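You operate a simulated robot arm through the tools that you are given. There is no shell and no other tool. Be economical: measure what you need, move in short steps, check, and stop when the job is done.

You run a simulated robot arm. Do the job below in one go: nothing can be reset, and whatever is moved stays where it is left.

## Task
Put the blue scrub brush on the top of the orange-edged table away on the steel bench beside the sink. Then put the orange narrow-neck pot on the top of the orange-edged table away on the white bench's top. Then take the plain grey sherd from the top of the purple-edged table and leave it in the brown small carton there. Then put the brown bead in the green paper box on the top of the orange-edged table. Then take the wooden peg from the top of the purple-edged table and put it on the top of the high wall shelf. Then take the blue foam pad from the top of the purple-edged table and put it on the flat green board. Then fetch the cork rest and set it on top of the blue wiper. Do these in the order given. Set down upright: orange narrow-neck pot.

The check looks at the end state, three seconds after you hand in, the way a careful person would. Anything else that was tipped, shoved, dropped, spilled or broken makes it a failure.

## Robot
A 6-joint arm with a two-finger parallel gripper on a trunk, on a base that drives. Base frame: it is fixed to the floor where the robot stands at the start and does not move with it; the origin is under the middle of the robot, x ahead of it, y to its left, z up; the surface under the hand at the start is at about z = 0.74. Lengths are in m, angles in degrees, forces in N, time in s.
With the tool pointing down near the work surface it reaches from about 0.44 to 0.86 m from the robot's upright axis, wherever it stands. Its first joint turns from -115.0 to 115.0 degrees. Places, roughly: blue scrub brush (9x4x6 cm) [0.9, 0, 0.8]; blue wiper (6x9x4 cm) [3.7, -5.7, 0.8]; brown bead (4x4x2 cm) [0, 1.4, 0.8]; cork rest (7x7x2 cm) [4.4, -9.6, 0.7]; flat green board (22x30x2 cm) [0.4, 1.4, 0.7]; foam pad [0.25, 1.75, 0.75]; green paper box [1.25, -1, 0.75]; orange narrow-neck pot [1, -0.5, 0.75]; plain grey sherd [0.5, 0.25, 0.75]; small carton (30x22x15 cm) [0.3, 0.8, 0.8]; steel bench beside the sink [7.1, -8.4, 0.8]; top of the high wall shelf (66x16 cm) [2.76, 2.82, 1.5]; white bench's top [6.6, -10.4, 0.7]; wooden peg (9x2x2 cm) [0, 2, 0.7]. Payload 4.2 kg.
The TCP is the grasp point between the finger pads, 0.023 m short of the fingertips. In the tool frame z runs along the fingers and y along their closing line. The gripper opens to 0.094 m. The fingers are 0.038 m wide and 0.01 m thick; the gripper's body (0.054 by 0.096 m) begins 0.039 m behind the TCP.
Orientation is that of the tool frame in the base frame, as a unit quaternion [x, y, z, w]. With the fingers straight down and closing along the base's y, the tool's x points along the base's -x, its y along +y and its z along -z.

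## Interface
- The arm moves only by the tool apply_moves. Its argument "rows" is a list of rows, each a list of 7 numbers: the shift along the tool's x, y, z in units of 50 mm (1.0 is 50 mm), then the turn, a rotation vector about the tool's x, y, z in units of 6 degrees (1.0 is 6 degrees), then the finger opening in m, from 0 to 0.094. In form: [[dx, dy, dz, rx, ry, rz, grip], ...]. A call has 1 to 12 rows; each row shifts and turns the commanded pose from where the row before left it, along the tool's axes as they then stand. A call with a number of a shift or a turn outside -1 to 1 is refused whole. Each row takes 0.2 s and may step no farther than 0.05 m and 8.6 degrees from the row before; otherwise, or with a gripper value out of range, the whole call is refused. Where a pose cannot be reached the arm comes as near as it can. A force on the tool above 40 N (or 10 N above the force at the start of the call, whichever is more), or a blocked arm, ends the call early, and 0.2 s more pass. Each finger travels about 0.108 m/s and halts on what it meets, pressing with about 28 N; the grip force reading is that of the motor and also rises with nothing between the fingers. The clock runs only during rows and for 0.2 s after the last one: add rows that do not move to give the fingers time. The reply holds the time, the measured pose of the TCP, the force on the tool along the base axes, the opening and the grip force, in the units named above and with some noise, with the torque about the TCP (base axes, N m) and any sound that the robot's microphone picked up, and new pictures: "show" is both (left out), scene, wrist or none.
- Cameras (640 x 400 px; columns grow to the right, rows downward): "scene" is now at [0.2234, 0.1997, 1.3158]; the picture's right is [0.06, -1.00, -0.00], its down [-0.82, -0.05, -0.57] and it looks along [0.56, 0.03, -0.82] (base axes); focal length 214 px, centre (320, 200). "wrist" rides on the gripper at [0.086, 0.016, -0.075] in the tool frame; the picture's right is [-0.18, 0.98, 0.00], its down [-0.58, -0.11, -0.81] and it looks along [-0.79, -0.15, 0.59] (tool axes); focal length 243 px, centre (320, 200). There is no depth. A picture from a camera that has moved, and an enlarged one, comes with that camera's place and axes in the base frame and with its lens.
- lift_body(by): slides the trunk up (or, below 0, down) by that many m; the arm and the scene camera ride with it, the base frame stays. It gives what a move gives, with no picture.
- steer(legs): drives the robot by 1 to 6 legs, each [ahead, turn to the left] in m and degrees, along the robot's own axes; the way and the turn of a leg run together, so that a leg with both is an arc; at most 1.5 m and 180 degrees a leg. The arm and the cameras ride along, it lands a little off, and it stops where it bumps. It gives what a move gives, and a new picture of the scene camera.
- aim_head(pan, tilt): turns the head with the scene camera to pan (to the left, within 80 degrees either way) and tilt (down, from -29 to 69), counted from straight ahead of the robot. It gives what a move gives, and a new picture of the scene camera.
- close_up(camera, box): a new picture of the part [left, top, right, bottom] of that camera's present view, enlarged. It takes no simulated time.
- hand_in(): hands the job in; it is judged then, once.

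Work in short steps. Places have to be worked out from the pictures, the camera data and where the tool is seen: move nearer, look again, correct. Check each grasp and each placing, and mend what went wrong. You have 207 turns and 260 pictures in all, those below and enlarged ones among them. Open the gripper and draw the arm clear of the work before you hand the job in, unless the task says otherwise; then end with one line.

The tools are called after "Call:" as a command line: name --pt "numbers of a row" for each row, then --argument value for the rest, lists and objects as JSON in quotes. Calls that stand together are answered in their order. apply_moves: Moves the arm, as the interface text tells. Its arguments: {"type":"object","properties":{"rows":{"type":"array"},"show":{"type":"string","enum":["both","scene","wrist","none"]}},"required":["rows"]} The other tools are called the same way: lift_body (by) slides the trunk up or down; steer (legs) drives the base; aim_head (pan, tilt) turns the head that bears the scene camera; close_up (camera, box) takes an enlarged picture of a part of a camera's view; hand_in () hands the job in.

At the start:

```text
clock: 0.0
tcp_pos: [0.6008, -0.054, 1.0447]
tcp_rot: [-0.001, 1.0, -0.001, 0.001]
contact_force: [-0.6, -0.1, 0.1]
moment: [-0.01, 0.06, 0.01]
width: 0.094
finger_force: 0.0
trunk travel left (down, up): [-0.7, 0.29]
robot x, y, heading: [-0.0014, -0.0, -0.2]
head pan, tilt: [3.5, 55.6]
```

scene: 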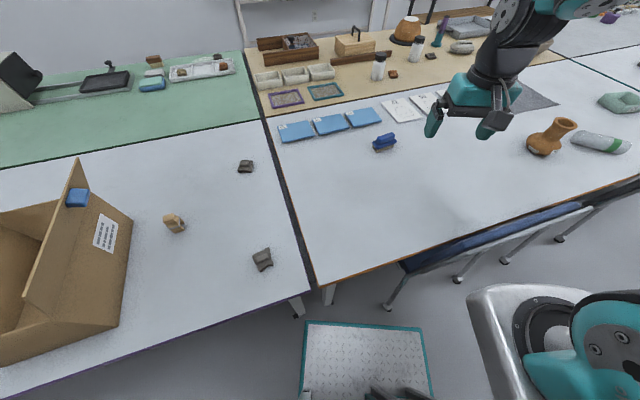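
wrist: 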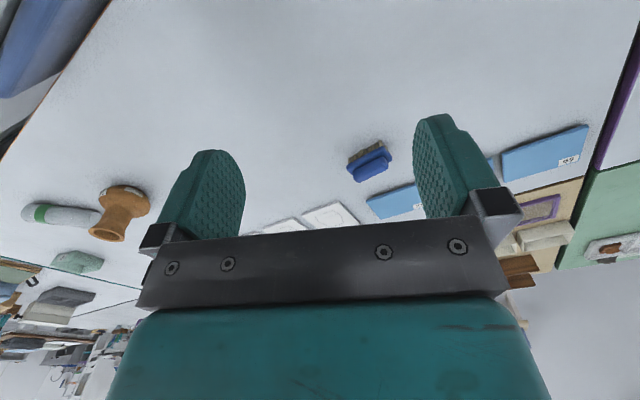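

I'll take a closer look at the brush, and at the table to the left, before moving.

Call:
close_up --camera "scene" --box '[340, 100, 440, 170]'

Call:
steer --legs '[[0.12, 0]]'

```text
5.71 times, centred on (390, 135) of scene
camera zoom: at [0.2234, 0.1997, 1.3158], right [0.06, -1.0, 0.0], down [-0.82, -0.05, -0.57], along [0.56, 0.03, -0.82], focal length 1226 px, centre (-80, 571)
```

zoom: 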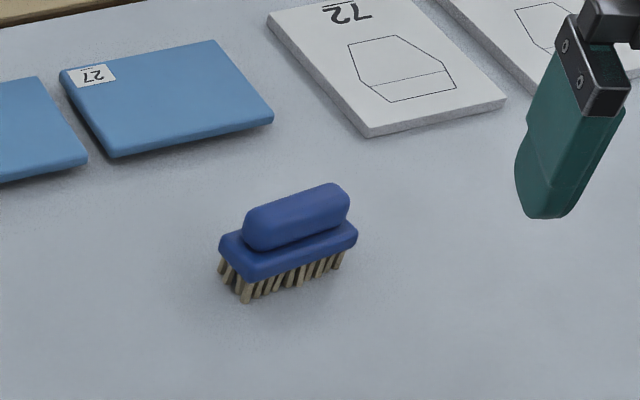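

```text
clock: 1.1
tcp_pos: [0.6736, -0.0527, 1.0439]
tcp_rot: [-0.004, 1.0, 0.001, 0.0]
contact_force: [-1.0, 1.4, -0.2]
moment: [0.01, -0.01, 0.01]
width: 0.094
finger_force: 0.0
trunk travel left (down, up): [-0.7, 0.29]
robot x, y, heading: [0.0722, -0.0051, 0.6]
head pan, tilt: [3.5, 55.6]
stopped in leg 1: the robot was blocked; the commanded pose is now the measured one
camera scene: at [0.2935, 0.1972, 1.3158], right [0.07, -1.0, 0.0], down [-0.82, -0.06, -0.57], along [0.56, 0.04, -0.82], focal length 214 px, centre (320, 200)
```

scene: 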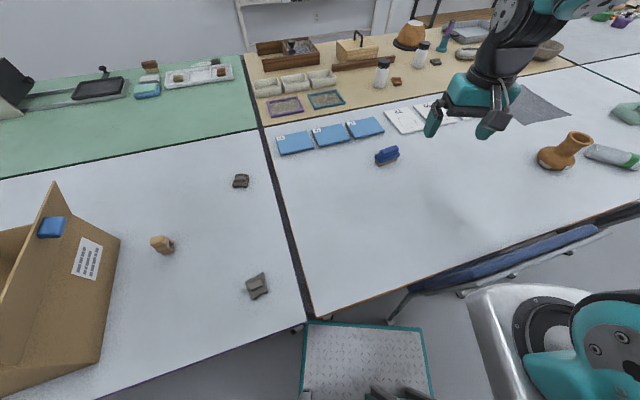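

The base stopped against the table at x≈0.07. I put the brush at about (0.877, -0.005), with its long axis about -56° from x, so I'll move above it and start turning the gripper.

Call:
apply_moves --pt "-0.678 0.158 0.483 0 0 0 0.094" --pt "-0.678 0.158 0.483 0 0 0 0.094" --pt "-0.678 0.158 0.483 0 0 0 0.094" --pt "-0.678 0.158 0.483 0 0 0 0.094" --pt "-0.678 0.158 0.483 0 0 0 0.094" --pt "-0.678 0.158 0.483 0 0 0 0.094" --pt "0 0 0 0 0 1 0.094" --pt "0 0 0 0 0 1 0.094" --pt "0 0 0 0 0 1 0.094" --pt "0 0 0 0 0 1 0.094" --pt "0 0 0 0 0 1 0.094" --pt "0 0 0 0 0 1 0.094" --show "none"

Call:
apply_moves --pt "0 0 0 0 0 1 0.094" --pt "0 0 0 0 0 1 0.094" --pt "0 0 0 0 0 1 0.094" --pt "0 0 0 0 0 0.33 0.094"

```text
clock: 3.7
tcp_pos: [0.8776, -0.0046, 0.8999]
tcp_rot: [0.306, 0.952, 0.0, -0.001]
contact_force: [-0.5, 0.1, 0.1]
moment: [0.0, 0.01, 0.04]
width: 0.0939
finger_force: 0.1
trunk travel left (down, up): [-0.7, 0.29]
robot x, y, heading: [0.0711, -0.0045, 0.3]
head pan, tilt: [3.5, 55.6]
```

```text
clock: 4.7
tcp_pos: [0.8779, -0.0033, 0.9002]
tcp_rot: [0.466, 0.885, 0.0, 0.0]
contact_force: [0.5, -0.4, -0.4]
moment: [-0.02, 0.0, 0.0]
width: 0.094
finger_force: 0.0
trunk travel left (down, up): [-0.7, 0.29]
robot x, y, heading: [0.0724, -0.004, 0.6]
head pan, tilt: [3.5, 55.6]
camera scene: at [0.2935, 0.1973, 1.3157], right [0.07, -1.0, 0.0], down [-0.82, -0.06, -0.57], along [0.56, 0.04, -0.82], focal length 214 px, centre (320, 200)
camera wrist: at [0.8419, 0.0756, 0.9742], right [0.92, 0.4, 0.0], down [0.24, -0.54, 0.81], along [0.33, -0.74, -0.59], focal length 243 px, centre (320, 200)
```

scene: 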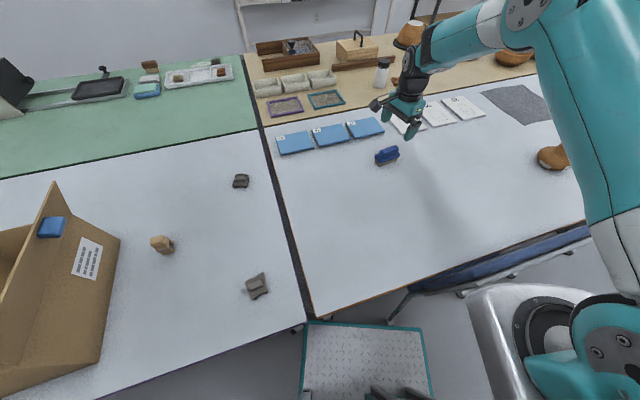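
wrist: 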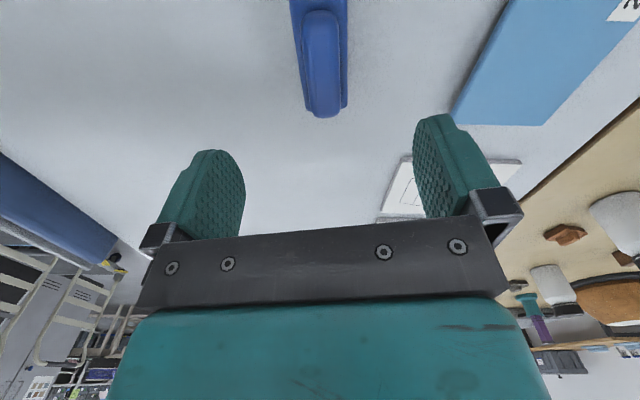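

The wrist view puts the brush axis almost under the tool, with its far end at (0.898, -0.039), so the centre estimate holds. I'll descend, then close.

Call:
apply_moves --pt "0 0 0.8 0 0 0.6 0.094" --pt "0 0 0.8 0 0 0 0.094" --pt "0 0 0.8 0 0 0 0.094" --show "both"

```text
clock: 5.5
tcp_pos: [0.8784, -0.0036, 0.7795]
tcp_rot: [0.494, 0.87, 0.001, 0.0]
contact_force: [0.5, 1.4, 0.0]
moment: [0.03, 0.01, 0.0]
width: 0.0939
finger_force: 0.2
trunk travel left (down, up): [-0.7, 0.29]
robot x, y, heading: [0.0723, -0.0049, 0.5]
head pan, tilt: [3.5, 55.6]
camera scene: at [0.2931, 0.1973, 1.3159], right [0.07, -1.0, 0.0], down [-0.82, -0.06, -0.57], along [0.56, 0.04, -0.82], focal length 214 px, centre (320, 200)
camera wrist: at [0.848, 0.0773, 0.853], right [0.94, 0.35, 0.0], down [0.2, -0.56, 0.81], along [0.28, -0.76, -0.59], focal length 243 px, centre (320, 200)
```

scene: 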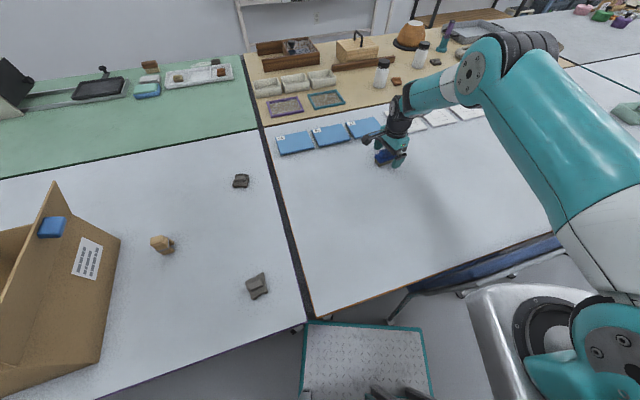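
wrist: 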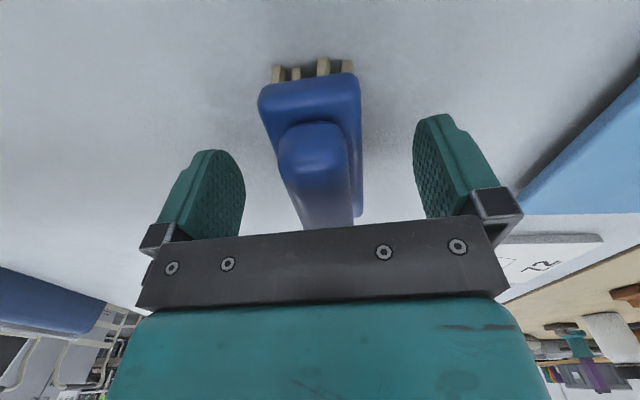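

The brush sits squarely between the fingers, so I'll close and lift.

Call:
apply_moves --pt "0 0 0 0 0 0 0.0" --pt "0 0 0 0 0 0 0.0" --pt "0 0 0 0 0 0 0.0" --pt "0 0 0 0 0 0 0.0" --pt "0 0 -0.8 0 0 0 0.0" --pt "0 0 -0.8 0 0 0 0.0" --pt "0 0 -1 0 0 0 0.0" --pt "0 0 -1 0 0 0 0.0" --pt "0 0 -1 0 0 0 0.0" --show "both"

Call:
aim_head --pan -60 --tilt 15

```text
clock: 7.5
tcp_pos: [0.8755, -0.0006, 1.0073]
tcp_rot: [0.494, 0.87, 0.0, 0.0]
contact_force: [1.0, -0.1, -1.2]
moment: [0.01, 0.03, -0.02]
width: 0.0397
finger_force: 28.0
trunk travel left (down, up): [-0.7, 0.29]
robot x, y, heading: [0.0728, -0.0064, 0.7]
head pan, tilt: [3.5, 55.6]
camera scene: at [0.294, 0.1973, 1.3156], right [0.07, -1.0, 0.0], down [-0.82, -0.06, -0.57], along [0.56, 0.04, -0.82], focal length 214 px, centre (320, 200)
camera wrist: at [0.8458, 0.0807, 1.0811], right [0.94, 0.35, 0.0], down [0.21, -0.55, 0.81], along [0.28, -0.76, -0.59], focal length 243 px, centre (320, 200)
```

scene: 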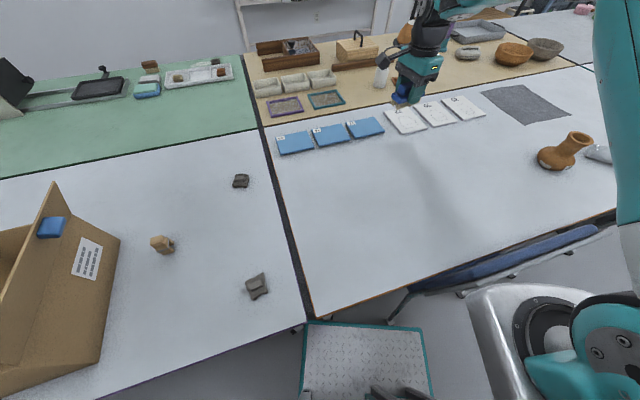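
wrist: 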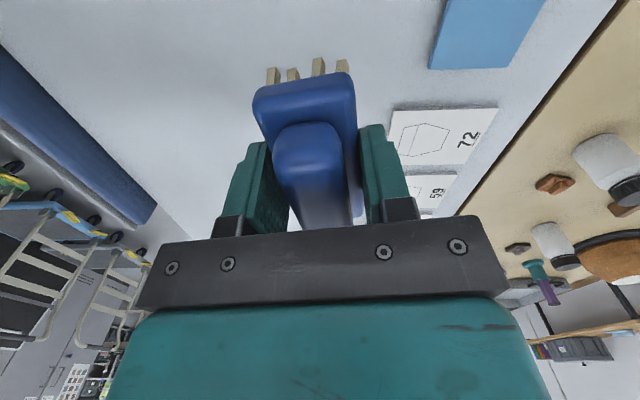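

```text
clock: 8.8
tcp_pos: [0.8747, -0.0016, 1.0076]
tcp_rot: [0.493, 0.87, 0.0, 0.0]
contact_force: [-0.1, 0.9, -0.7]
moment: [-0.01, 0.02, 0.02]
width: 0.0394
finger_force: 28.0
trunk travel left (down, up): [-0.7, 0.29]
robot x, y, heading: [0.0736, -0.0026, 0.7]
head pan, tilt: [-60.0, 15.0]
camera scene: at [0.2697, 0.1118, 1.3766], right [-0.86, -0.51, 0.0], down [-0.13, 0.22, -0.97], along [0.49, -0.83, -0.26], focal length 214 px, centre (320, 200)
```

scene: 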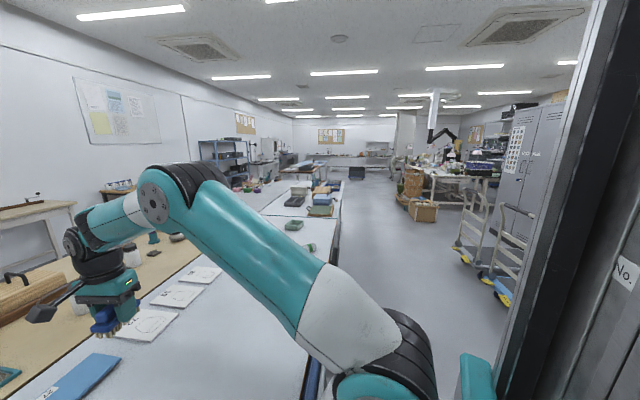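

The brush is held, with an opening of 39 mm. The room's aisle runs along a heading of about -67°. I'll draw the arm in, then look behind and to the right before driving.

Call:
apply_moves --pt "0.439 -0.737 -0.286 0 0 0 0" --pt "0.439 -0.737 -0.286 0 0 0 0" --pt "0.439 -0.737 -0.286 0 0 0 0" --pt "0.439 -0.737 -0.286 0 0 0 0" --pt "0.439 -0.737 -0.286 0 0 0 0" --pt "0.439 -0.737 -0.286 0 0 0 0" --pt "0.439 -0.737 -0.286 0 0 0 0" --show "none"

Call:
aim_head --pan -80 --tilt 40

Call:
aim_head --pan 80 --tilt 40

```text
clock: 10.4
tcp_pos: [0.577, -0.0048, 1.1084]
tcp_rot: [0.494, 0.87, 0.0, -0.001]
contact_force: [-0.1, -0.4, -0.4]
moment: [-0.01, 0.05, -0.01]
width: 0.0392
finger_force: 27.8
trunk travel left (down, up): [-0.7, 0.29]
robot x, y, heading: [0.0674, -0.0057, 0.4]
head pan, tilt: [-60.0, 15.0]
```

```text
clock: 11.3
tcp_pos: [0.5761, -0.0046, 1.1098]
tcp_rot: [0.494, 0.87, -0.001, 0.0]
contact_force: [-0.1, 0.4, -0.6]
moment: [0.01, 0.03, 0.01]
width: 0.0396
finger_force: 28.3
trunk travel left (down, up): [-0.7, 0.29]
robot x, y, heading: [0.078, -0.0064, 0.4]
head pan, tilt: [-80.0, 40.0]
camera scene: at [0.2377, 0.1086, 1.3372], right [-0.98, -0.18, 0.0], down [-0.12, 0.63, -0.77], along [0.14, -0.75, -0.64], focal length 214 px, centre (320, 200)
```

scene: 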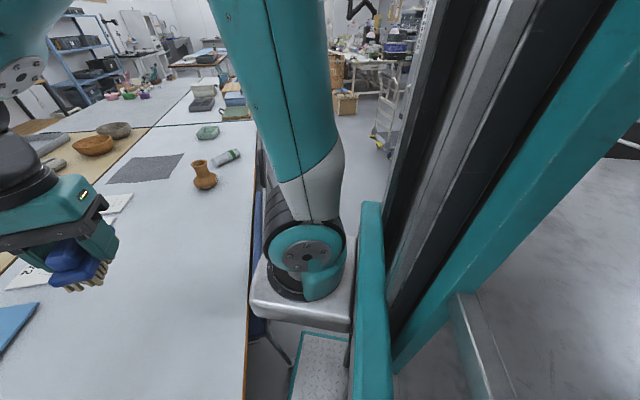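

```text
clock: 13.8
tcp_pos: [0.5775, -0.0053, 1.1105]
tcp_rot: [0.494, 0.869, 0.0, 0.0]
contact_force: [-0.9, -0.9, -0.9]
moment: [0.02, 0.0, 0.01]
width: 0.0397
finger_force: 28.1
trunk travel left (down, up): [-0.7, 0.29]
robot x, y, heading: [0.067, -0.0012, 0.4]
head pan, tilt: [80.0, 40.0]
camera scene: at [0.2362, 0.2761, 1.3371], right [0.99, -0.17, 0.0], down [-0.11, -0.63, -0.77], along [0.13, 0.76, -0.64], focal length 214 px, centre (320, 200)
```

scene: 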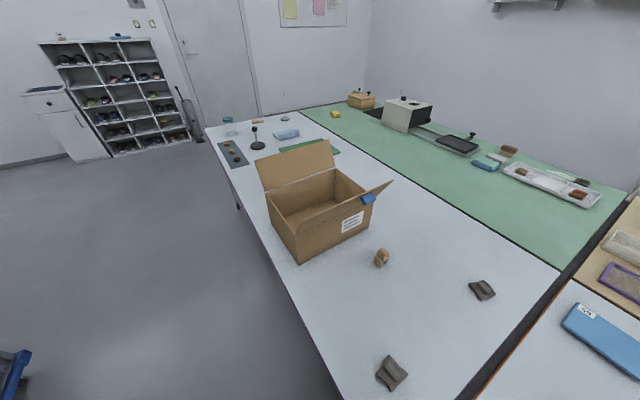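

Behind the robot is clear enough. I'll back off, turn down the aisle, and look.

Call:
steer --legs '[[-0.4, 0], [0, -68]]'

Call:
aim_head --pan 0 --tilt 20

```text
clock: 19.3
tcp_pos: [-0.1473, -0.4762, 1.1104]
tcp_rot: [0.897, 0.443, 0.0, 0.0]
contact_force: [0.3, 0.5, -0.8]
moment: [0.01, -0.02, -0.01]
width: 0.0393
finger_force: 27.6
trunk travel left (down, up): [-0.7, 0.29]
robot x, y, heading: [-0.3351, -0.0066, -68.0]
head pan, tilt: [80.0, 40.0]
camera scene: at [-0.0134, -0.0558, 1.3371], right [0.21, -0.98, 0.0], down [-0.63, -0.14, -0.77], along [0.75, 0.16, -0.64], focal length 214 px, centre (320, 200)
```

scene: 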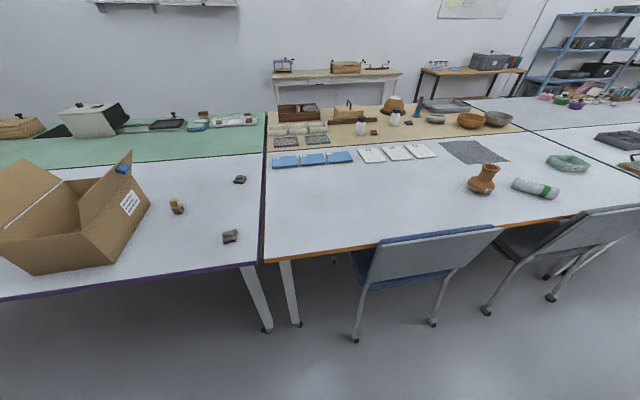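

```text
clock: 20.8
tcp_pos: [-0.1477, -0.476, 1.1095]
tcp_rot: [0.897, 0.442, -0.001, 0.0]
contact_force: [-0.6, -0.3, -1.0]
moment: [-0.01, 0.0, -0.02]
width: 0.0396
finger_force: 27.6
trunk travel left (down, up): [-0.7, 0.29]
robot x, y, heading: [-0.3359, -0.0097, -67.9]
head pan, tilt: [0.0, 20.0]
camera scene: at [-0.0613, -0.1599, 1.3685], right [-0.93, -0.38, 0.0], down [-0.13, 0.32, -0.94], along [0.35, -0.87, -0.34], focal length 214 px, centre (320, 200)
```

scene: 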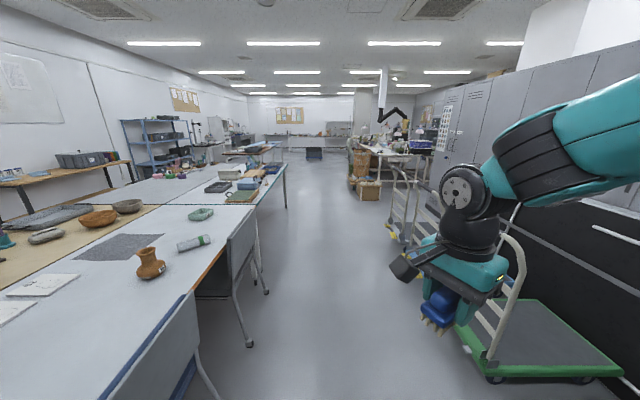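

The aisle ahead is clear between the chairs on the left and the carts on the right. I'll drive about 4.5 m along it.

Call:
steer --legs '[[1.5, 0], [1.5, 0], [1.5, 0]]'

```text
clock: 42.4
tcp_pos: [1.6144, -4.65, 1.1092]
tcp_rot: [0.896, 0.445, 0.001, 0.001]
contact_force: [0.1, 0.0, -1.5]
moment: [0.0, 0.02, 0.0]
width: 0.0394
finger_force: 27.7
trunk travel left (down, up): [-0.7, 0.29]
robot x, y, heading: [1.4279, -4.1848, -67.6]
head pan, tilt: [0.0, 20.0]
camera scene: at [1.6989, -4.3337, 1.3685], right [-0.92, -0.38, 0.0], down [-0.13, 0.32, -0.94], along [0.36, -0.87, -0.34], focal length 214 px, centre (320, 200)
```

scene: 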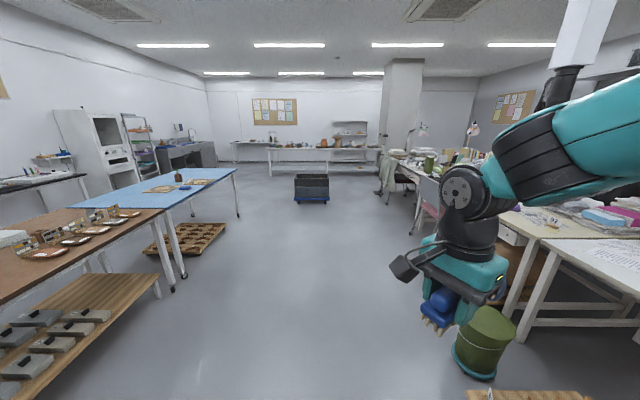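

The blue table with the wiper is on the left, the steel sink unit is on the far left, and a bin stands in the aisle. I'll go nearer and survey the gap between the bin and the blue table.

Call:
steer --legs '[[0, 14], [1.0, 0], [0.9, 0]]'

Call:
aim_head --pan 0 --tilt 32

```text
clock: 52.8
tcp_pos: [2.8681, -6.1097, 1.1091]
tcp_rot: [0.833, 0.553, 0.0, 0.0]
contact_force: [-0.1, 0.5, -0.9]
moment: [0.07, -0.01, 0.0]
width: 0.0397
finger_force: 28.1
trunk travel left (down, up): [-0.7, 0.29]
robot x, y, heading: [2.568, -5.7077, -53.4]
head pan, tilt: [0.0, 20.0]
camera scene: at [2.8736, -5.7822, 1.3685], right [-0.8, -0.6, 0.0], down [-0.2, 0.27, -0.94], along [0.56, -0.75, -0.34], focal length 214 px, centre (320, 200)
```

scene: 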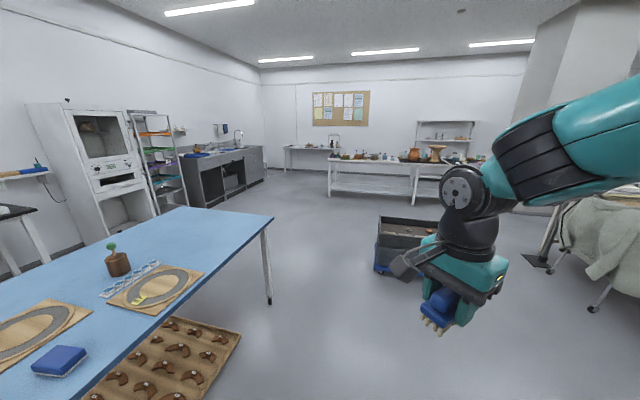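

```text
clock: 53.6
tcp_pos: [2.87, -6.1099, 1.1108]
tcp_rot: [0.833, 0.553, 0.0, 0.0]
contact_force: [0.1, -0.6, -0.7]
moment: [0.0, 0.02, 0.0]
width: 0.0396
finger_force: 28.1
trunk travel left (down, up): [-0.7, 0.29]
robot x, y, heading: [2.5705, -5.7017, -53.5]
head pan, tilt: [0.0, 32.0]
camera scene: at [2.8714, -5.7793, 1.3494], right [-0.8, -0.6, 0.0], down [-0.32, 0.42, -0.85], along [0.51, -0.68, -0.53], focal length 214 px, centre (320, 200)
```

scene: 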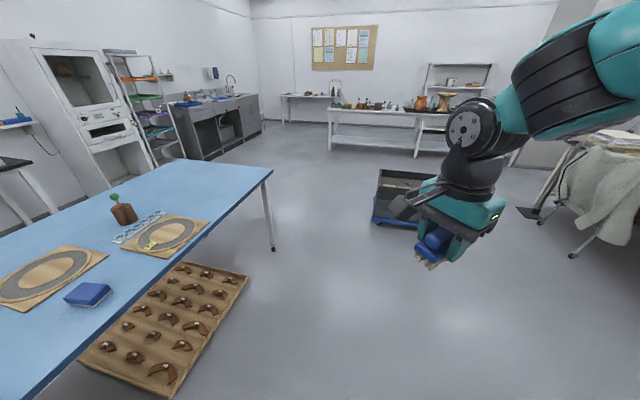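

The gap between the table corner and the bin is about 0.95 m. I'll thread through it along the measured line.

Call:
steer --legs '[[0, 3.5], [1.2, 0], [0, 20], [1.2, 0]]'

```text
clock: 63.0
tcp_pos: [3.9976, -6.9455, 1.1091]
tcp_rot: [0.687, 0.727, -0.001, 0.0]
contact_force: [0.2, -0.7, -1.2]
moment: [0.0, -0.03, 0.01]
width: 0.0396
finger_force: 28.1
trunk travel left (down, up): [-0.7, 0.29]
robot x, y, heading: [3.5467, -6.7145, -26.9]
head pan, tilt: [0.0, 32.0]
stopped in leg 4: the robot was blocked; the commanded pose is now the measured one
camera scene: at [3.852, -6.6493, 1.3494], right [-0.45, -0.89, 0.0], down [-0.47, 0.24, -0.85], along [0.76, -0.39, -0.53], focal length 214 px, centre (320, 200)
```

scene: 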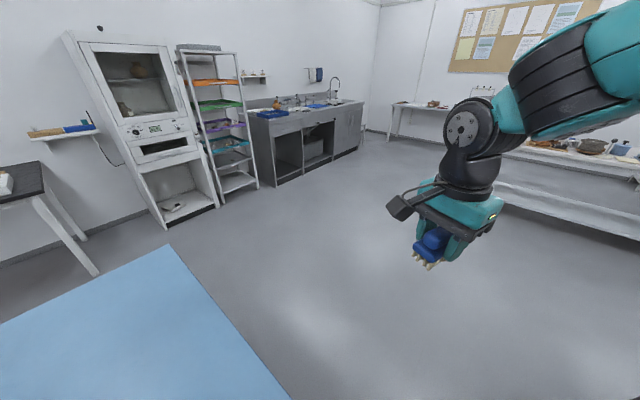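

The front-left corner of the base touched near the blue table's corner. I'll back off, shift right, then go through the middle of the gap.

Call:
steer --legs '[[-0.35, 0], [0, -48], [0.3, 0], [0, 45]]'

Call:
aim_head --pan 25 --tilt 60

Call:
aim_head --pan -60 --tilt 50

```text
clock: 71.2
tcp_pos: [3.7462, -7.1008, 1.1097]
tcp_rot: [0.706, 0.708, 0.0, 0.0]
contact_force: [0.2, -0.6, -0.9]
moment: [0.01, 0.02, 0.02]
width: 0.0396
finger_force: 28.2
trunk travel left (down, up): [-0.7, 0.29]
robot x, y, heading: [3.3064, -6.8458, -30.3]
head pan, tilt: [0.0, 32.0]
camera scene: at [3.6163, -6.7983, 1.3493], right [-0.5, -0.87, 0.0], down [-0.46, 0.27, -0.85], along [0.73, -0.43, -0.53], focal length 214 px, centre (320, 200)
```

scene: 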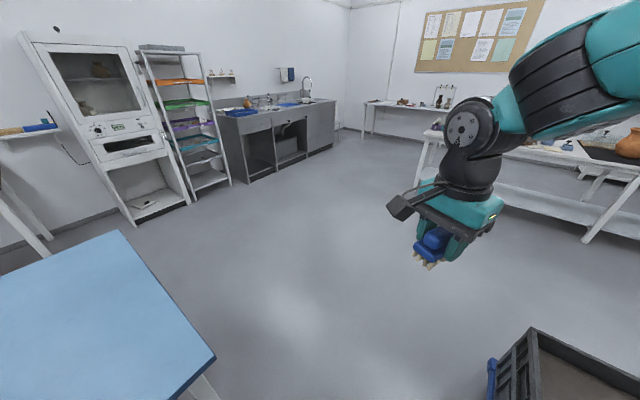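

```text
clock: 72.1
tcp_pos: [3.7471, -7.1022, 1.1093]
tcp_rot: [0.706, 0.708, 0.001, 0.0]
contact_force: [0.2, -0.7, -0.7]
moment: [-0.01, -0.02, -0.04]
width: 0.0397
finger_force: 27.7
trunk travel left (down, up): [-0.7, 0.29]
robot x, y, heading: [3.3109, -6.8477, -30.2]
head pan, tilt: [25.0, 60.0]
camera scene: at [3.6052, -6.7594, 1.3104], right [-0.09, -1.0, 0.0], down [-0.86, 0.08, -0.5], along [0.5, -0.04, -0.87], focal length 214 px, centre (320, 200)
```

scene: 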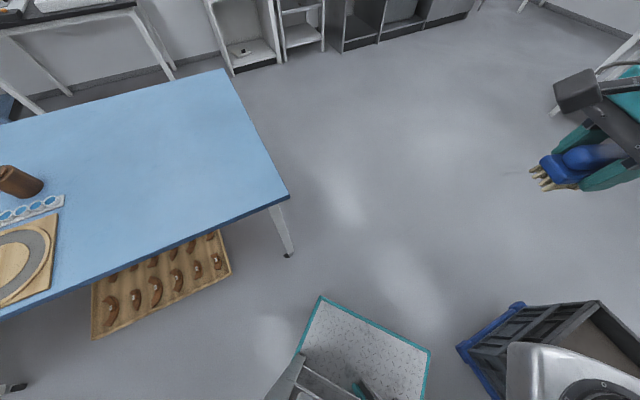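

```text
clock: 73.7
tcp_pos: [3.7455, -7.1013, 1.1103]
tcp_rot: [0.706, 0.708, -0.001, 0.0]
contact_force: [-0.3, -0.4, -0.7]
moment: [-0.01, 0.0, 0.01]
width: 0.0394
finger_force: 28.4
trunk travel left (down, up): [-0.7, 0.29]
robot x, y, heading: [3.3061, -6.8434, -30.1]
head pan, tilt: [-60.0, 50.0]
camera scene: at [3.5387, -6.8304, 1.3229], right [-1.0, 0.0, 0.0], down [0.0, 0.77, -0.64], along [0.0, -0.64, -0.77], focal length 214 px, centre (320, 200)
```

scene: 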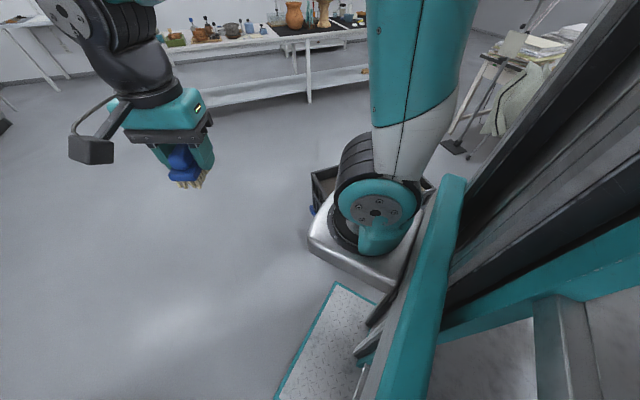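

The base's half-width is about 0.27, and now both the bin and the table corner clear it by more than 0.14. I'll drive through.

Call:
steer --legs '[[1.2, 0], [1.0, 0]]'

Call:
aim_head --pan 20 --tilt 30

```text
clock: 84.7
tcp_pos: [5.6508, -8.239, 1.1099]
tcp_rot: [0.715, 0.699, 0.001, 0.0]
contact_force: [0.1, -0.5, -0.7]
moment: [-0.02, -0.03, -0.01]
width: 0.0397
finger_force: 28.0
trunk travel left (down, up): [-0.7, 0.29]
robot x, y, heading: [5.2197, -7.9709, -31.5]
head pan, tilt: [-60.0, 50.0]
camera scene: at [5.4501, -7.9631, 1.323], right [-1.0, 0.03, 0.0], down [0.02, 0.77, -0.64], along [-0.02, -0.64, -0.77], focal length 214 px, centre (320, 200)
```

scene: 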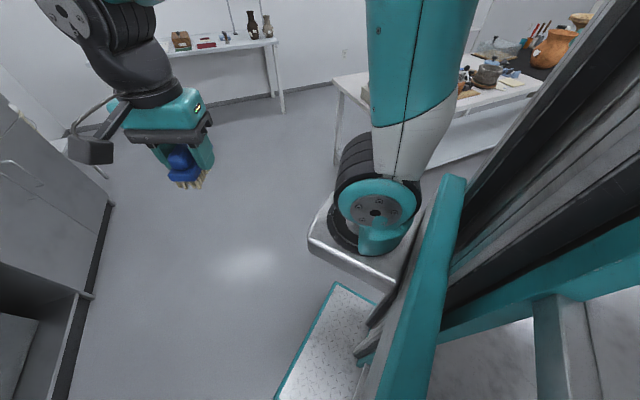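

```text
clock: 86.2
tcp_pos: [5.6499, -8.2394, 1.1097]
tcp_rot: [0.715, 0.699, 0.0, 0.0]
contact_force: [0.2, -0.3, 0.1]
moment: [0.0, -0.02, 0.04]
width: 0.0396
finger_force: 28.3
trunk travel left (down, up): [-0.7, 0.29]
robot x, y, heading: [5.2213, -7.9686, -31.8]
head pan, tilt: [20.0, 30.0]
camera scene: at [5.5408, -7.9043, 1.3525], right [-0.2, -0.98, 0.0], down [-0.49, 0.1, -0.87], along [0.85, -0.17, -0.5], focal length 214 px, centre (320, 200)
```

scene: 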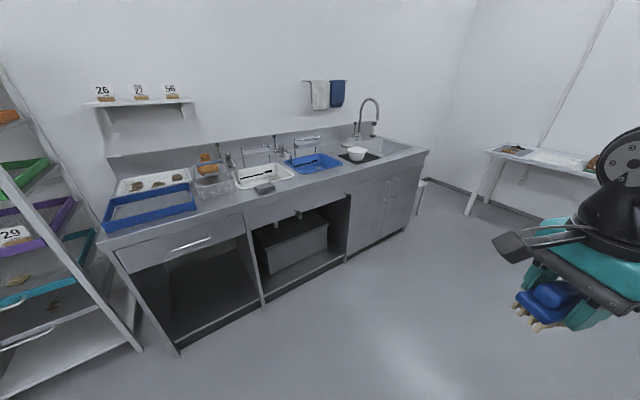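

That is the steel sink bench. I'll zoom in to find free space on its top.

Call:
close_up --camera "scene" --box '[220, 90, 440, 220]'

```text
2.91 times, centred on (330, 155) of scene
camera zoom: at [5.5408, -7.9043, 1.3525], right [-0.2, -0.98, 0.0], down [-0.49, 0.1, -0.87], along [0.85, -0.17, -0.5], focal length 624 px, centre (291, 331)
```

zoom: 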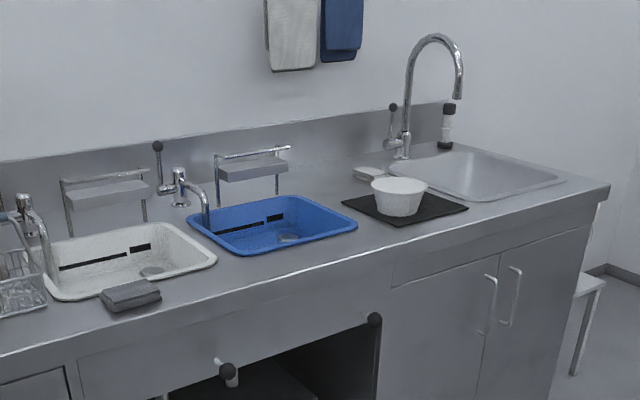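

Free space lies in the gap between the blue basin and the black mat, at roughly u 10.44, l 3.2 in room axes. I'll drive in front of it and face the bench.

Call:
steer --legs '[[1.31, 0], [0, 54.4]]'

Call:
aim_head --pan 0 --tilt 45

```text
clock: 95.2
tcp_pos: [6.8046, -8.4197, 1.1084]
tcp_rot: [0.294, 0.956, 0.001, 0.001]
contact_force: [1.0, -0.1, -0.4]
moment: [0.0, 0.0, 0.06]
width: 0.0394
finger_force: 28.0
trunk travel left (down, up): [-0.7, 0.29]
robot x, y, heading: [6.3478, -8.6366, 25.6]
head pan, tilt: [20.0, 30.0]
camera scene: at [6.4641, -8.3289, 1.3525], right [0.71, -0.7, 0.0], down [-0.35, -0.36, -0.87], along [0.61, 0.62, -0.5], focal length 214 px, centre (320, 200)
```

scene: 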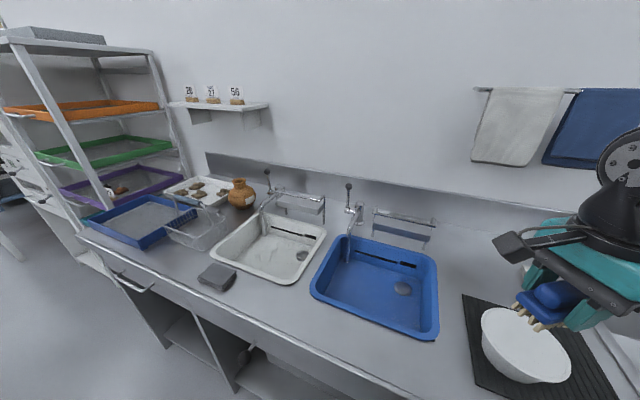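

```text
clock: 96.1
tcp_pos: [6.8057, -8.4194, 1.1091]
tcp_rot: [0.294, 0.956, 0.0, 0.0]
contact_force: [-0.5, 0.4, -0.5]
moment: [0.01, 0.03, 0.02]
width: 0.0397
finger_force: 28.0
trunk travel left (down, up): [-0.7, 0.29]
robot x, y, heading: [6.3454, -8.6354, 25.6]
head pan, tilt: [0.0, 45.0]
camera scene: at [6.4742, -8.3583, 1.3299], right [0.43, -0.9, 0.0], down [-0.64, -0.31, -0.71], along [0.64, 0.31, -0.71], focal length 214 px, centre (320, 200)
```

scene: 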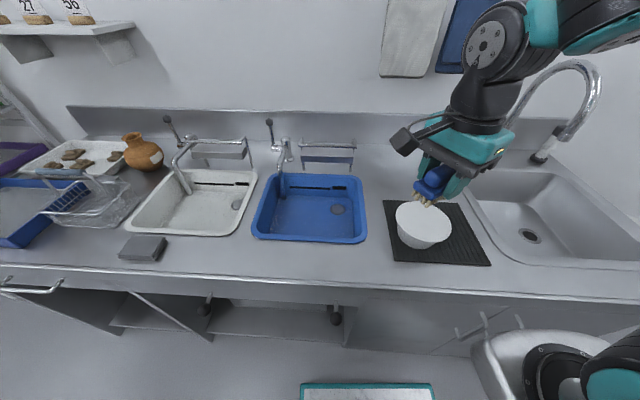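

Bench front edge, basin and mat are now located. I'll set the brush in the free front strip at about (6.78, -8.32), its long axis parallel to the bench edge.

Call:
apply_moves --pt "0.372 0.335 0.8 0 0 0 0" --pt "0.372 0.335 0.8 0 0 0 0" --pt "0.372 0.335 0.8 0 0 0 0" --pt "0.372 0.335 0.8 0 0 0 0" --pt "0 0 0 0 0 1 0" --pt "0 0 0 0 0 1 0" --pt "0 0 0 0 0 1 0" --pt "0 0 0 0 0 1 0" --pt "0 0 0 0 0 1 0" --pt "0 0 0 0 0 0.53 0"

```text
clock: 98.3
tcp_pos: [6.7811, -8.323, 0.9516]
tcp_rot: [0.556, 0.831, 0.001, 0.001]
contact_force: [0.0, -1.0, -0.5]
moment: [0.01, 0.03, 0.0]
width: 0.0396
finger_force: 28.5
trunk travel left (down, up): [-0.7, 0.29]
robot x, y, heading: [6.3496, -8.6358, 25.5]
head pan, tilt: [0.0, 45.0]
camera scene: at [6.4742, -8.3583, 1.3299], right [0.43, -0.9, 0.0], down [-0.64, -0.31, -0.71], along [0.64, 0.31, -0.71], focal length 214 px, centre (320, 200)
camera wrist: at [6.7633, -8.2369, 1.024], right [0.98, 0.21, 0.0], down [0.12, -0.58, 0.81], along [0.17, -0.79, -0.59], focal length 243 px, centre (320, 200)
```

scene: 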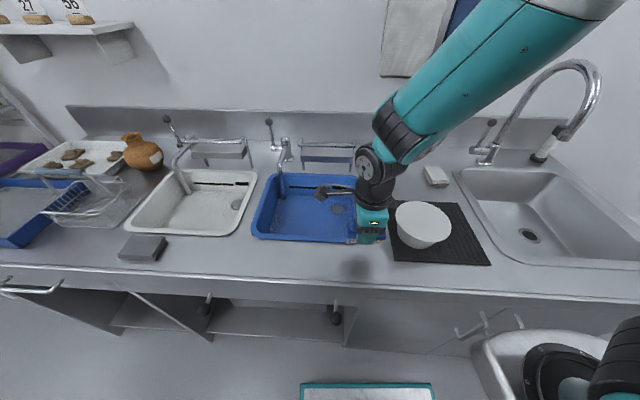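
wrist: 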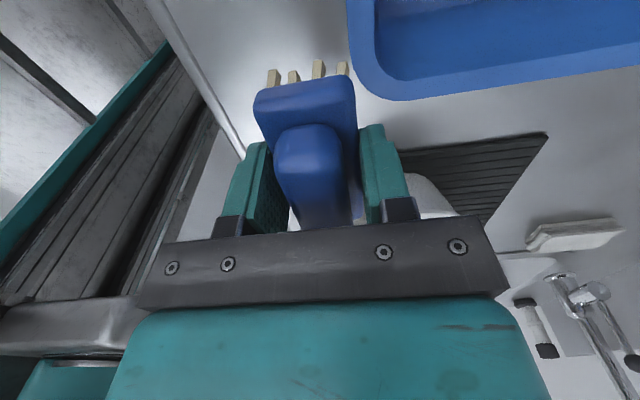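

The brush is clear of both the basin rim and the bench edge. I'll lower it in small steps until contact.

Call:
apply_moves --pt "0 0 0.8 0 0 0 0" --pt "0 0 0.6 0 0 0 0" --pt "0 0 0.2 0 0 0 0" --pt "0 0 0.2 0 0 0 0" --pt "0 0 0.15 0 0 0 0" --pt "0 0 0.15 0 0 0 0" --pt "0 0 0.15 0 0 0 0" --pt "0 0 0.15 0 0 0 0" --pt "0 0 0.15 0 0 0 0" --pt "0 0 0.15 0 0 0 0" --pt "0 0 0.15 0 0 0 0" --show "wrist"

```text
clock: 99.1
tcp_pos: [6.781, -8.3208, 0.8729]
tcp_rot: [0.554, 0.832, 0.002, 0.0]
contact_force: [-4.8, -4.8, 30.6]
moment: [-0.9, 0.62, -0.17]
width: 0.0394
finger_force: 28.2
trunk travel left (down, up): [-0.7, 0.29]
robot x, y, heading: [6.3505, -8.6341, 25.6]
head pan, tilt: [0.0, 45.0]
stopped in row 4: the force on the tool passed its limit at 68 N (the readings are from after the stop); the commanded pose is now the measured one
camera wrist: at [6.7632, -8.2361, 0.9473], right [0.98, 0.21, 0.0], down [0.12, -0.58, 0.8], along [0.17, -0.79, -0.59], focal length 243 px, centre (320, 200)
```

wrist: 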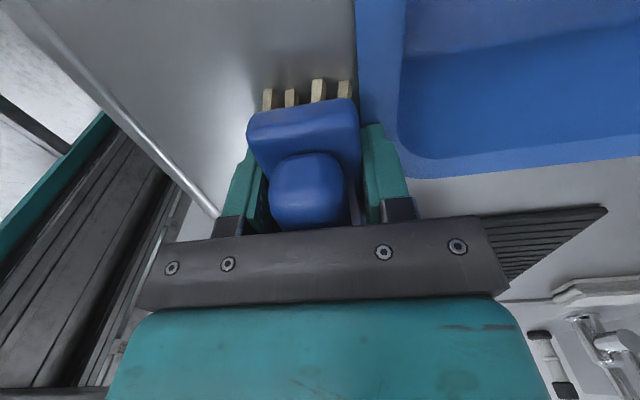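

Contact puts the bench at z≈0.833, with the brush standing on it. I'll open slightly and rise.

Call:
apply_moves --pt "0 0 0 0 0 0 0.055" --pt "0 0 0 0 0 0 0.055" --pt "0 0 -0.3 0 0 0 0.06" --pt "0 0 -0.5 0 0 0 0.06" --pt "0 0 -1 0 0 0 0.06" --pt "0 0 -1 0 0 0 0.06" --pt "0 0 -1 0 0 0 0.06" --show "both"

```text
clock: 99.7
tcp_pos: [6.7817, -8.3196, 0.8734]
tcp_rot: [0.556, 0.831, 0.003, 0.0]
contact_force: [-2.0, -3.7, 23.3]
moment: [-0.65, 0.37, -0.03]
width: 0.043
finger_force: 0.0
trunk travel left (down, up): [-0.7, 0.29]
robot x, y, heading: [6.3461, -8.6352, 25.6]
head pan, tilt: [0.0, 45.0]
stopped in row 2: the force on the tool passed its limit at 42 N (the readings are from after the stop); the commanded pose is now the measured one
camera scene: at [6.4737, -8.3589, 1.3298], right [0.43, -0.9, 0.0], down [-0.64, -0.3, -0.71], along [0.64, 0.31, -0.71], focal length 214 px, centre (320, 200)
camera wrist: at [6.7644, -8.2356, 0.9475], right [0.98, 0.21, 0.01], down [0.12, -0.58, 0.8], along [0.17, -0.79, -0.59], focal length 243 px, centre (320, 200)
```

scene: 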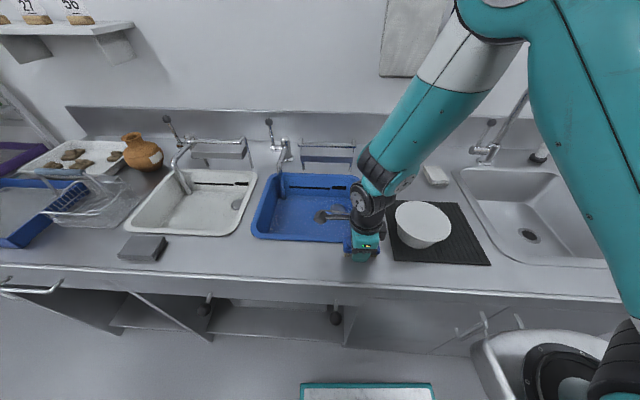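
wrist: 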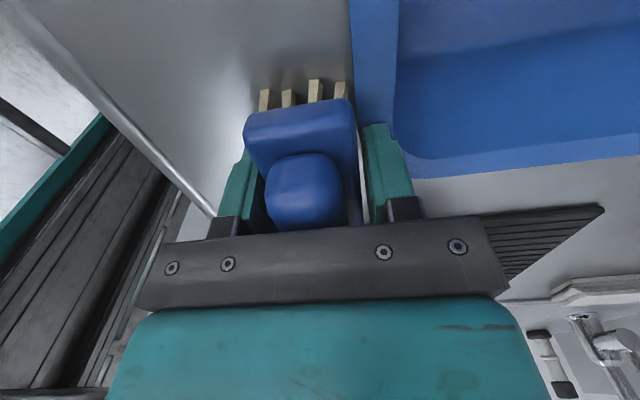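

The fingertips themselves seem to press on the bench, so the brush slid up in the grip. I'll rise slightly and then open.

Call:
apply_moves --pt "0 0 -0.15 0 0 0 0.05" --pt "0 0 -0.1 0 0 0 0.058" --pt "0 0 0 0 0 0 0.06" --pt "0 0 -0.3 0 0 0 0.06" --pt "0 0 -0.5 0 0 0 0.06" --pt "0 0 -1 0 0 0 0.06" --pt "0 0 -1 0 0 0 0.06" --pt "0 0 -1 0 0 0 0.06" --show "both"

```text
clock: 101.5
tcp_pos: [6.7785, -8.3216, 1.0763]
tcp_rot: [0.555, 0.832, 0.004, 0.0]
contact_force: [0.2, 0.1, 0.5]
moment: [-0.03, -0.01, 0.0]
width: 0.0601
finger_force: 0.1
trunk travel left (down, up): [-0.7, 0.29]
robot x, y, heading: [6.3494, -8.635, 25.6]
head pan, tilt: [0.0, 45.0]
camera scene: at [6.4746, -8.3581, 1.3297], right [0.43, -0.9, 0.0], down [-0.64, -0.31, -0.71], along [0.64, 0.3, -0.71], focal length 214 px, centre (320, 200)
camera wrist: at [6.7596, -8.2361, 1.1505], right [0.98, 0.21, 0.01], down [0.12, -0.58, 0.8], along [0.17, -0.79, -0.59], focal length 243 px, centre (320, 200)
```

scene: 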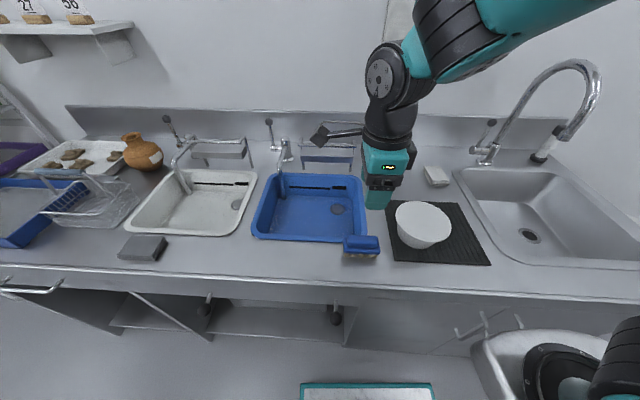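
wrist: 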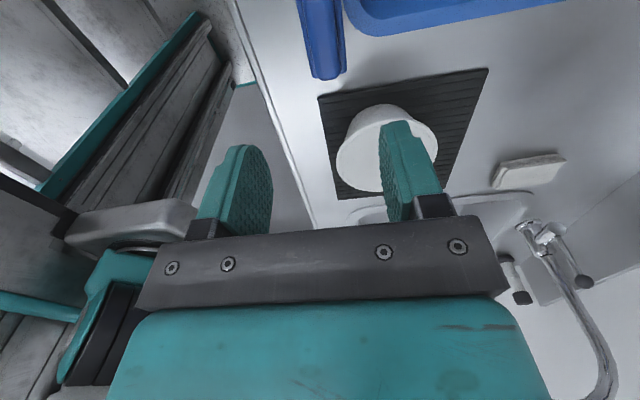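

Call:
close_up --camera "scene" --box '[300, 200, 420, 275]'

```text
5.33 times, centred on (360, 238) of scene
camera zoom: at [6.4746, -8.3581, 1.3297], right [0.43, -0.9, 0.0], down [-0.64, -0.31, -0.71], along [0.64, 0.3, -0.71], focal length 1144 px, centre (107, 0)
```

zoom: 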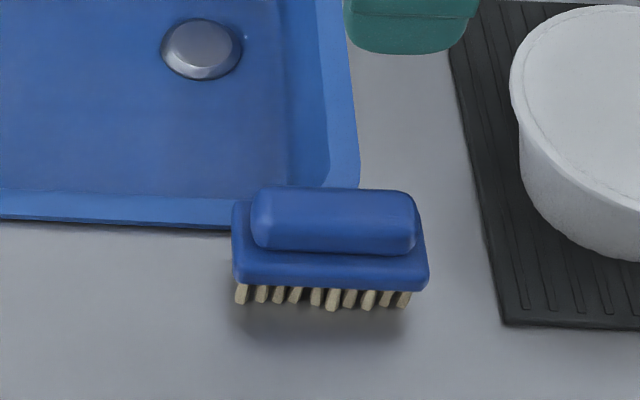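

Call:
close_up --camera "wrist" --box '[260, 0, 420, 100]'

```text
4.00 times, centred on (340, 50) of wrist
camera zoom: at [6.7596, -8.2361, 1.1505], right [0.98, 0.21, 0.01], down [0.12, -0.58, 0.8], along [0.17, -0.79, -0.59], focal length 970 px, centre (240, 800)
```

zoom: 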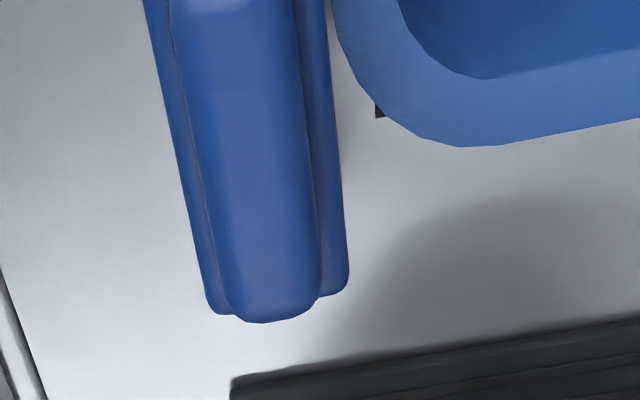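

The wrist close-up shows the brush free of the basin, standing on the bench. Now I'll head back for the pot: back off, turn, and return along the same line.

Call:
steer --legs '[[-0.35, 0], [0, 109], [1.14, 0], [0, 15]]'

```text
clock: 114.8
tcp_pos: [4.6715, -7.8659, 1.0756]
tcp_rot: [-0.495, 0.869, 0.002, -0.004]
contact_force: [-0.1, -0.9, 0.3]
moment: [0.03, -0.04, 0.03]
width: 0.0598
finger_force: 0.1
trunk travel left (down, up): [-0.7, 0.29]
robot x, y, heading: [5.1803, -8.0194, 152.4]
head pan, tilt: [0.0, 45.0]
camera scene: at [4.8844, -8.0861, 1.3299], right [0.46, 0.89, 0.0], down [0.63, -0.33, -0.71], along [-0.63, 0.33, -0.71], focal length 214 px, centre (320, 200)
```

scene: 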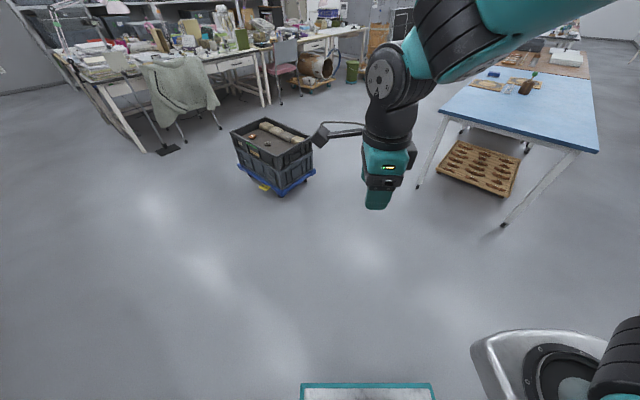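

I'm on the same line as before. I'll drive back through the gap and then angle into the aisle.

Call:
steer --legs '[[0, -4.5], [1.5, 0], [0.7, 0], [0, -20.8], [1.3, 0], [1.17, 0]]'

```text
clock: 138.9
tcp_pos: [1.3097, -4.6837, 1.0751]
tcp_rot: [-0.319, 0.948, 0.003, -0.002]
contact_force: [-0.3, 0.0, -0.1]
moment: [-0.02, 0.04, 0.01]
width: 0.0598
finger_force: 0.1
trunk travel left (down, up): [-0.7, 0.29]
robot x, y, heading: [1.722, -5.0235, 130.1]
head pan, tilt: [0.0, 45.0]
camera scene: at [1.4223, -4.9673, 1.3299], right [0.76, 0.65, 0.0], down [0.46, -0.54, -0.71], along [-0.46, 0.54, -0.71], focal length 214 px, centre (320, 200)
```

scene: 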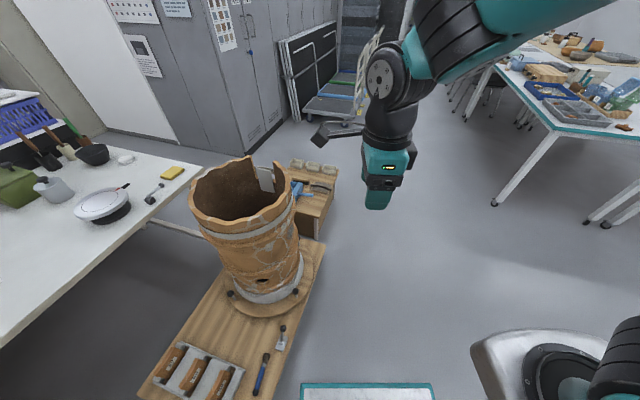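

A large jar on a board is on the left, about 0.1 m or more clear. I'll straighten along the aisle with a slight bias to the right and drive back.

Call:
steer --legs '[[0, -20], [1.5, 0], [1.5, 0], [1.2, 0]]'

```text
clock: 160.1
tcp_pos: [0.141, -0.5802, 1.0749]
tcp_rot: [-0.137, 0.99, 0.003, -0.002]
contact_force: [-0.3, -0.1, -0.4]
moment: [-0.02, -0.03, 0.01]
width: 0.0598
finger_force: 0.1
trunk travel left (down, up): [-0.7, 0.29]
robot x, y, heading: [0.3989, -1.0473, 108.9]
head pan, tilt: [0.0, 45.0]
camera scene: at [0.1423, -0.8864, 1.3299], right [0.95, 0.32, 0.0], down [0.23, -0.67, -0.71], along [-0.23, 0.67, -0.71], focal length 214 px, centre (320, 200)
```

scene: 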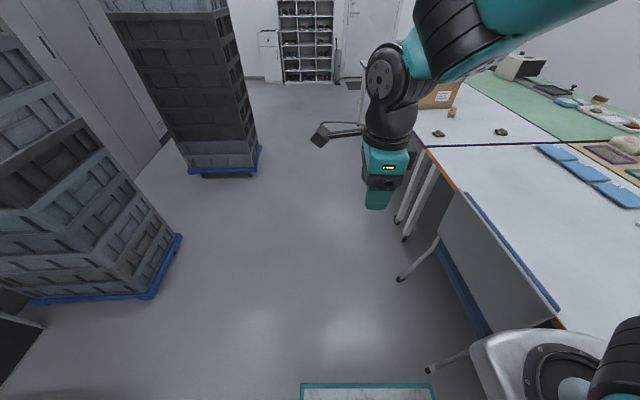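

I'm a bit close to the chairs, so I'll shift away from the table and then turn to face the pot.

Call:
steer --legs '[[0, 30], [0.45, 0], [0, -116]]'

Call:
aim_head --pan -10 --tilt 45

```text
clock: 161.7
tcp_pos: [-0.0239, -0.7253, 1.0763]
tcp_rot: [-0.338, 0.941, 0.003, -0.003]
contact_force: [0.5, 0.5, -0.3]
moment: [0.0, -0.02, -0.03]
width: 0.0602
finger_force: 0.2
trunk travel left (down, up): [-0.7, 0.29]
robot x, y, heading: [0.4064, -1.0414, 132.6]
head pan, tilt: [0.0, 45.0]
stopped in leg 1: the robot was blocked; the commanded pose is now the measured one
camera scene: at [0.1008, -1.0045, 1.3299], right [0.74, 0.68, 0.0], down [0.48, -0.52, -0.71], along [-0.48, 0.52, -0.71], focal length 214 px, centre (320, 200)
```

scene: 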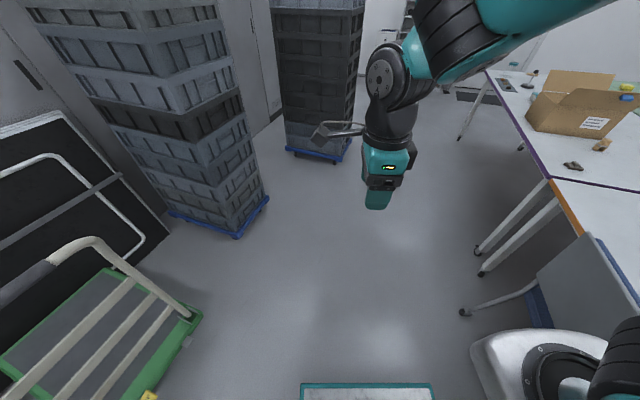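

```text
clock: 162.4
tcp_pos: [-0.0242, -0.7254, 1.0754]
tcp_rot: [-0.339, 0.941, 0.002, -0.004]
contact_force: [-0.4, 0.1, -0.3]
moment: [0.01, 0.0, 0.0]
width: 0.06
finger_force: 0.1
trunk travel left (down, up): [-0.7, 0.29]
robot x, y, heading: [0.4052, -1.0456, 132.6]
head pan, tilt: [-10.0, 45.0]
camera scene: at [0.1119, -0.9959, 1.3299], right [0.84, 0.54, 0.0], down [0.38, -0.6, -0.71], along [-0.38, 0.6, -0.71], focal length 214 px, centre (320, 200)
```

scene: 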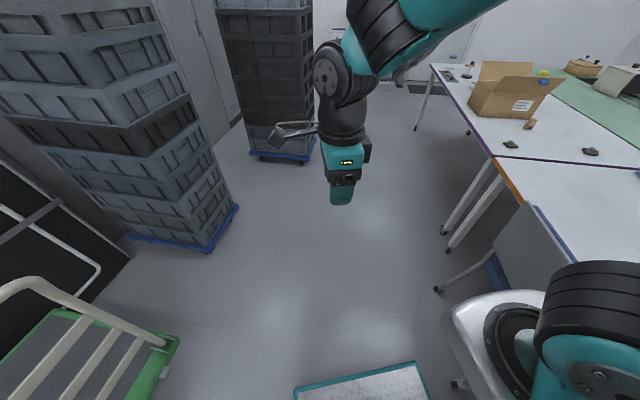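

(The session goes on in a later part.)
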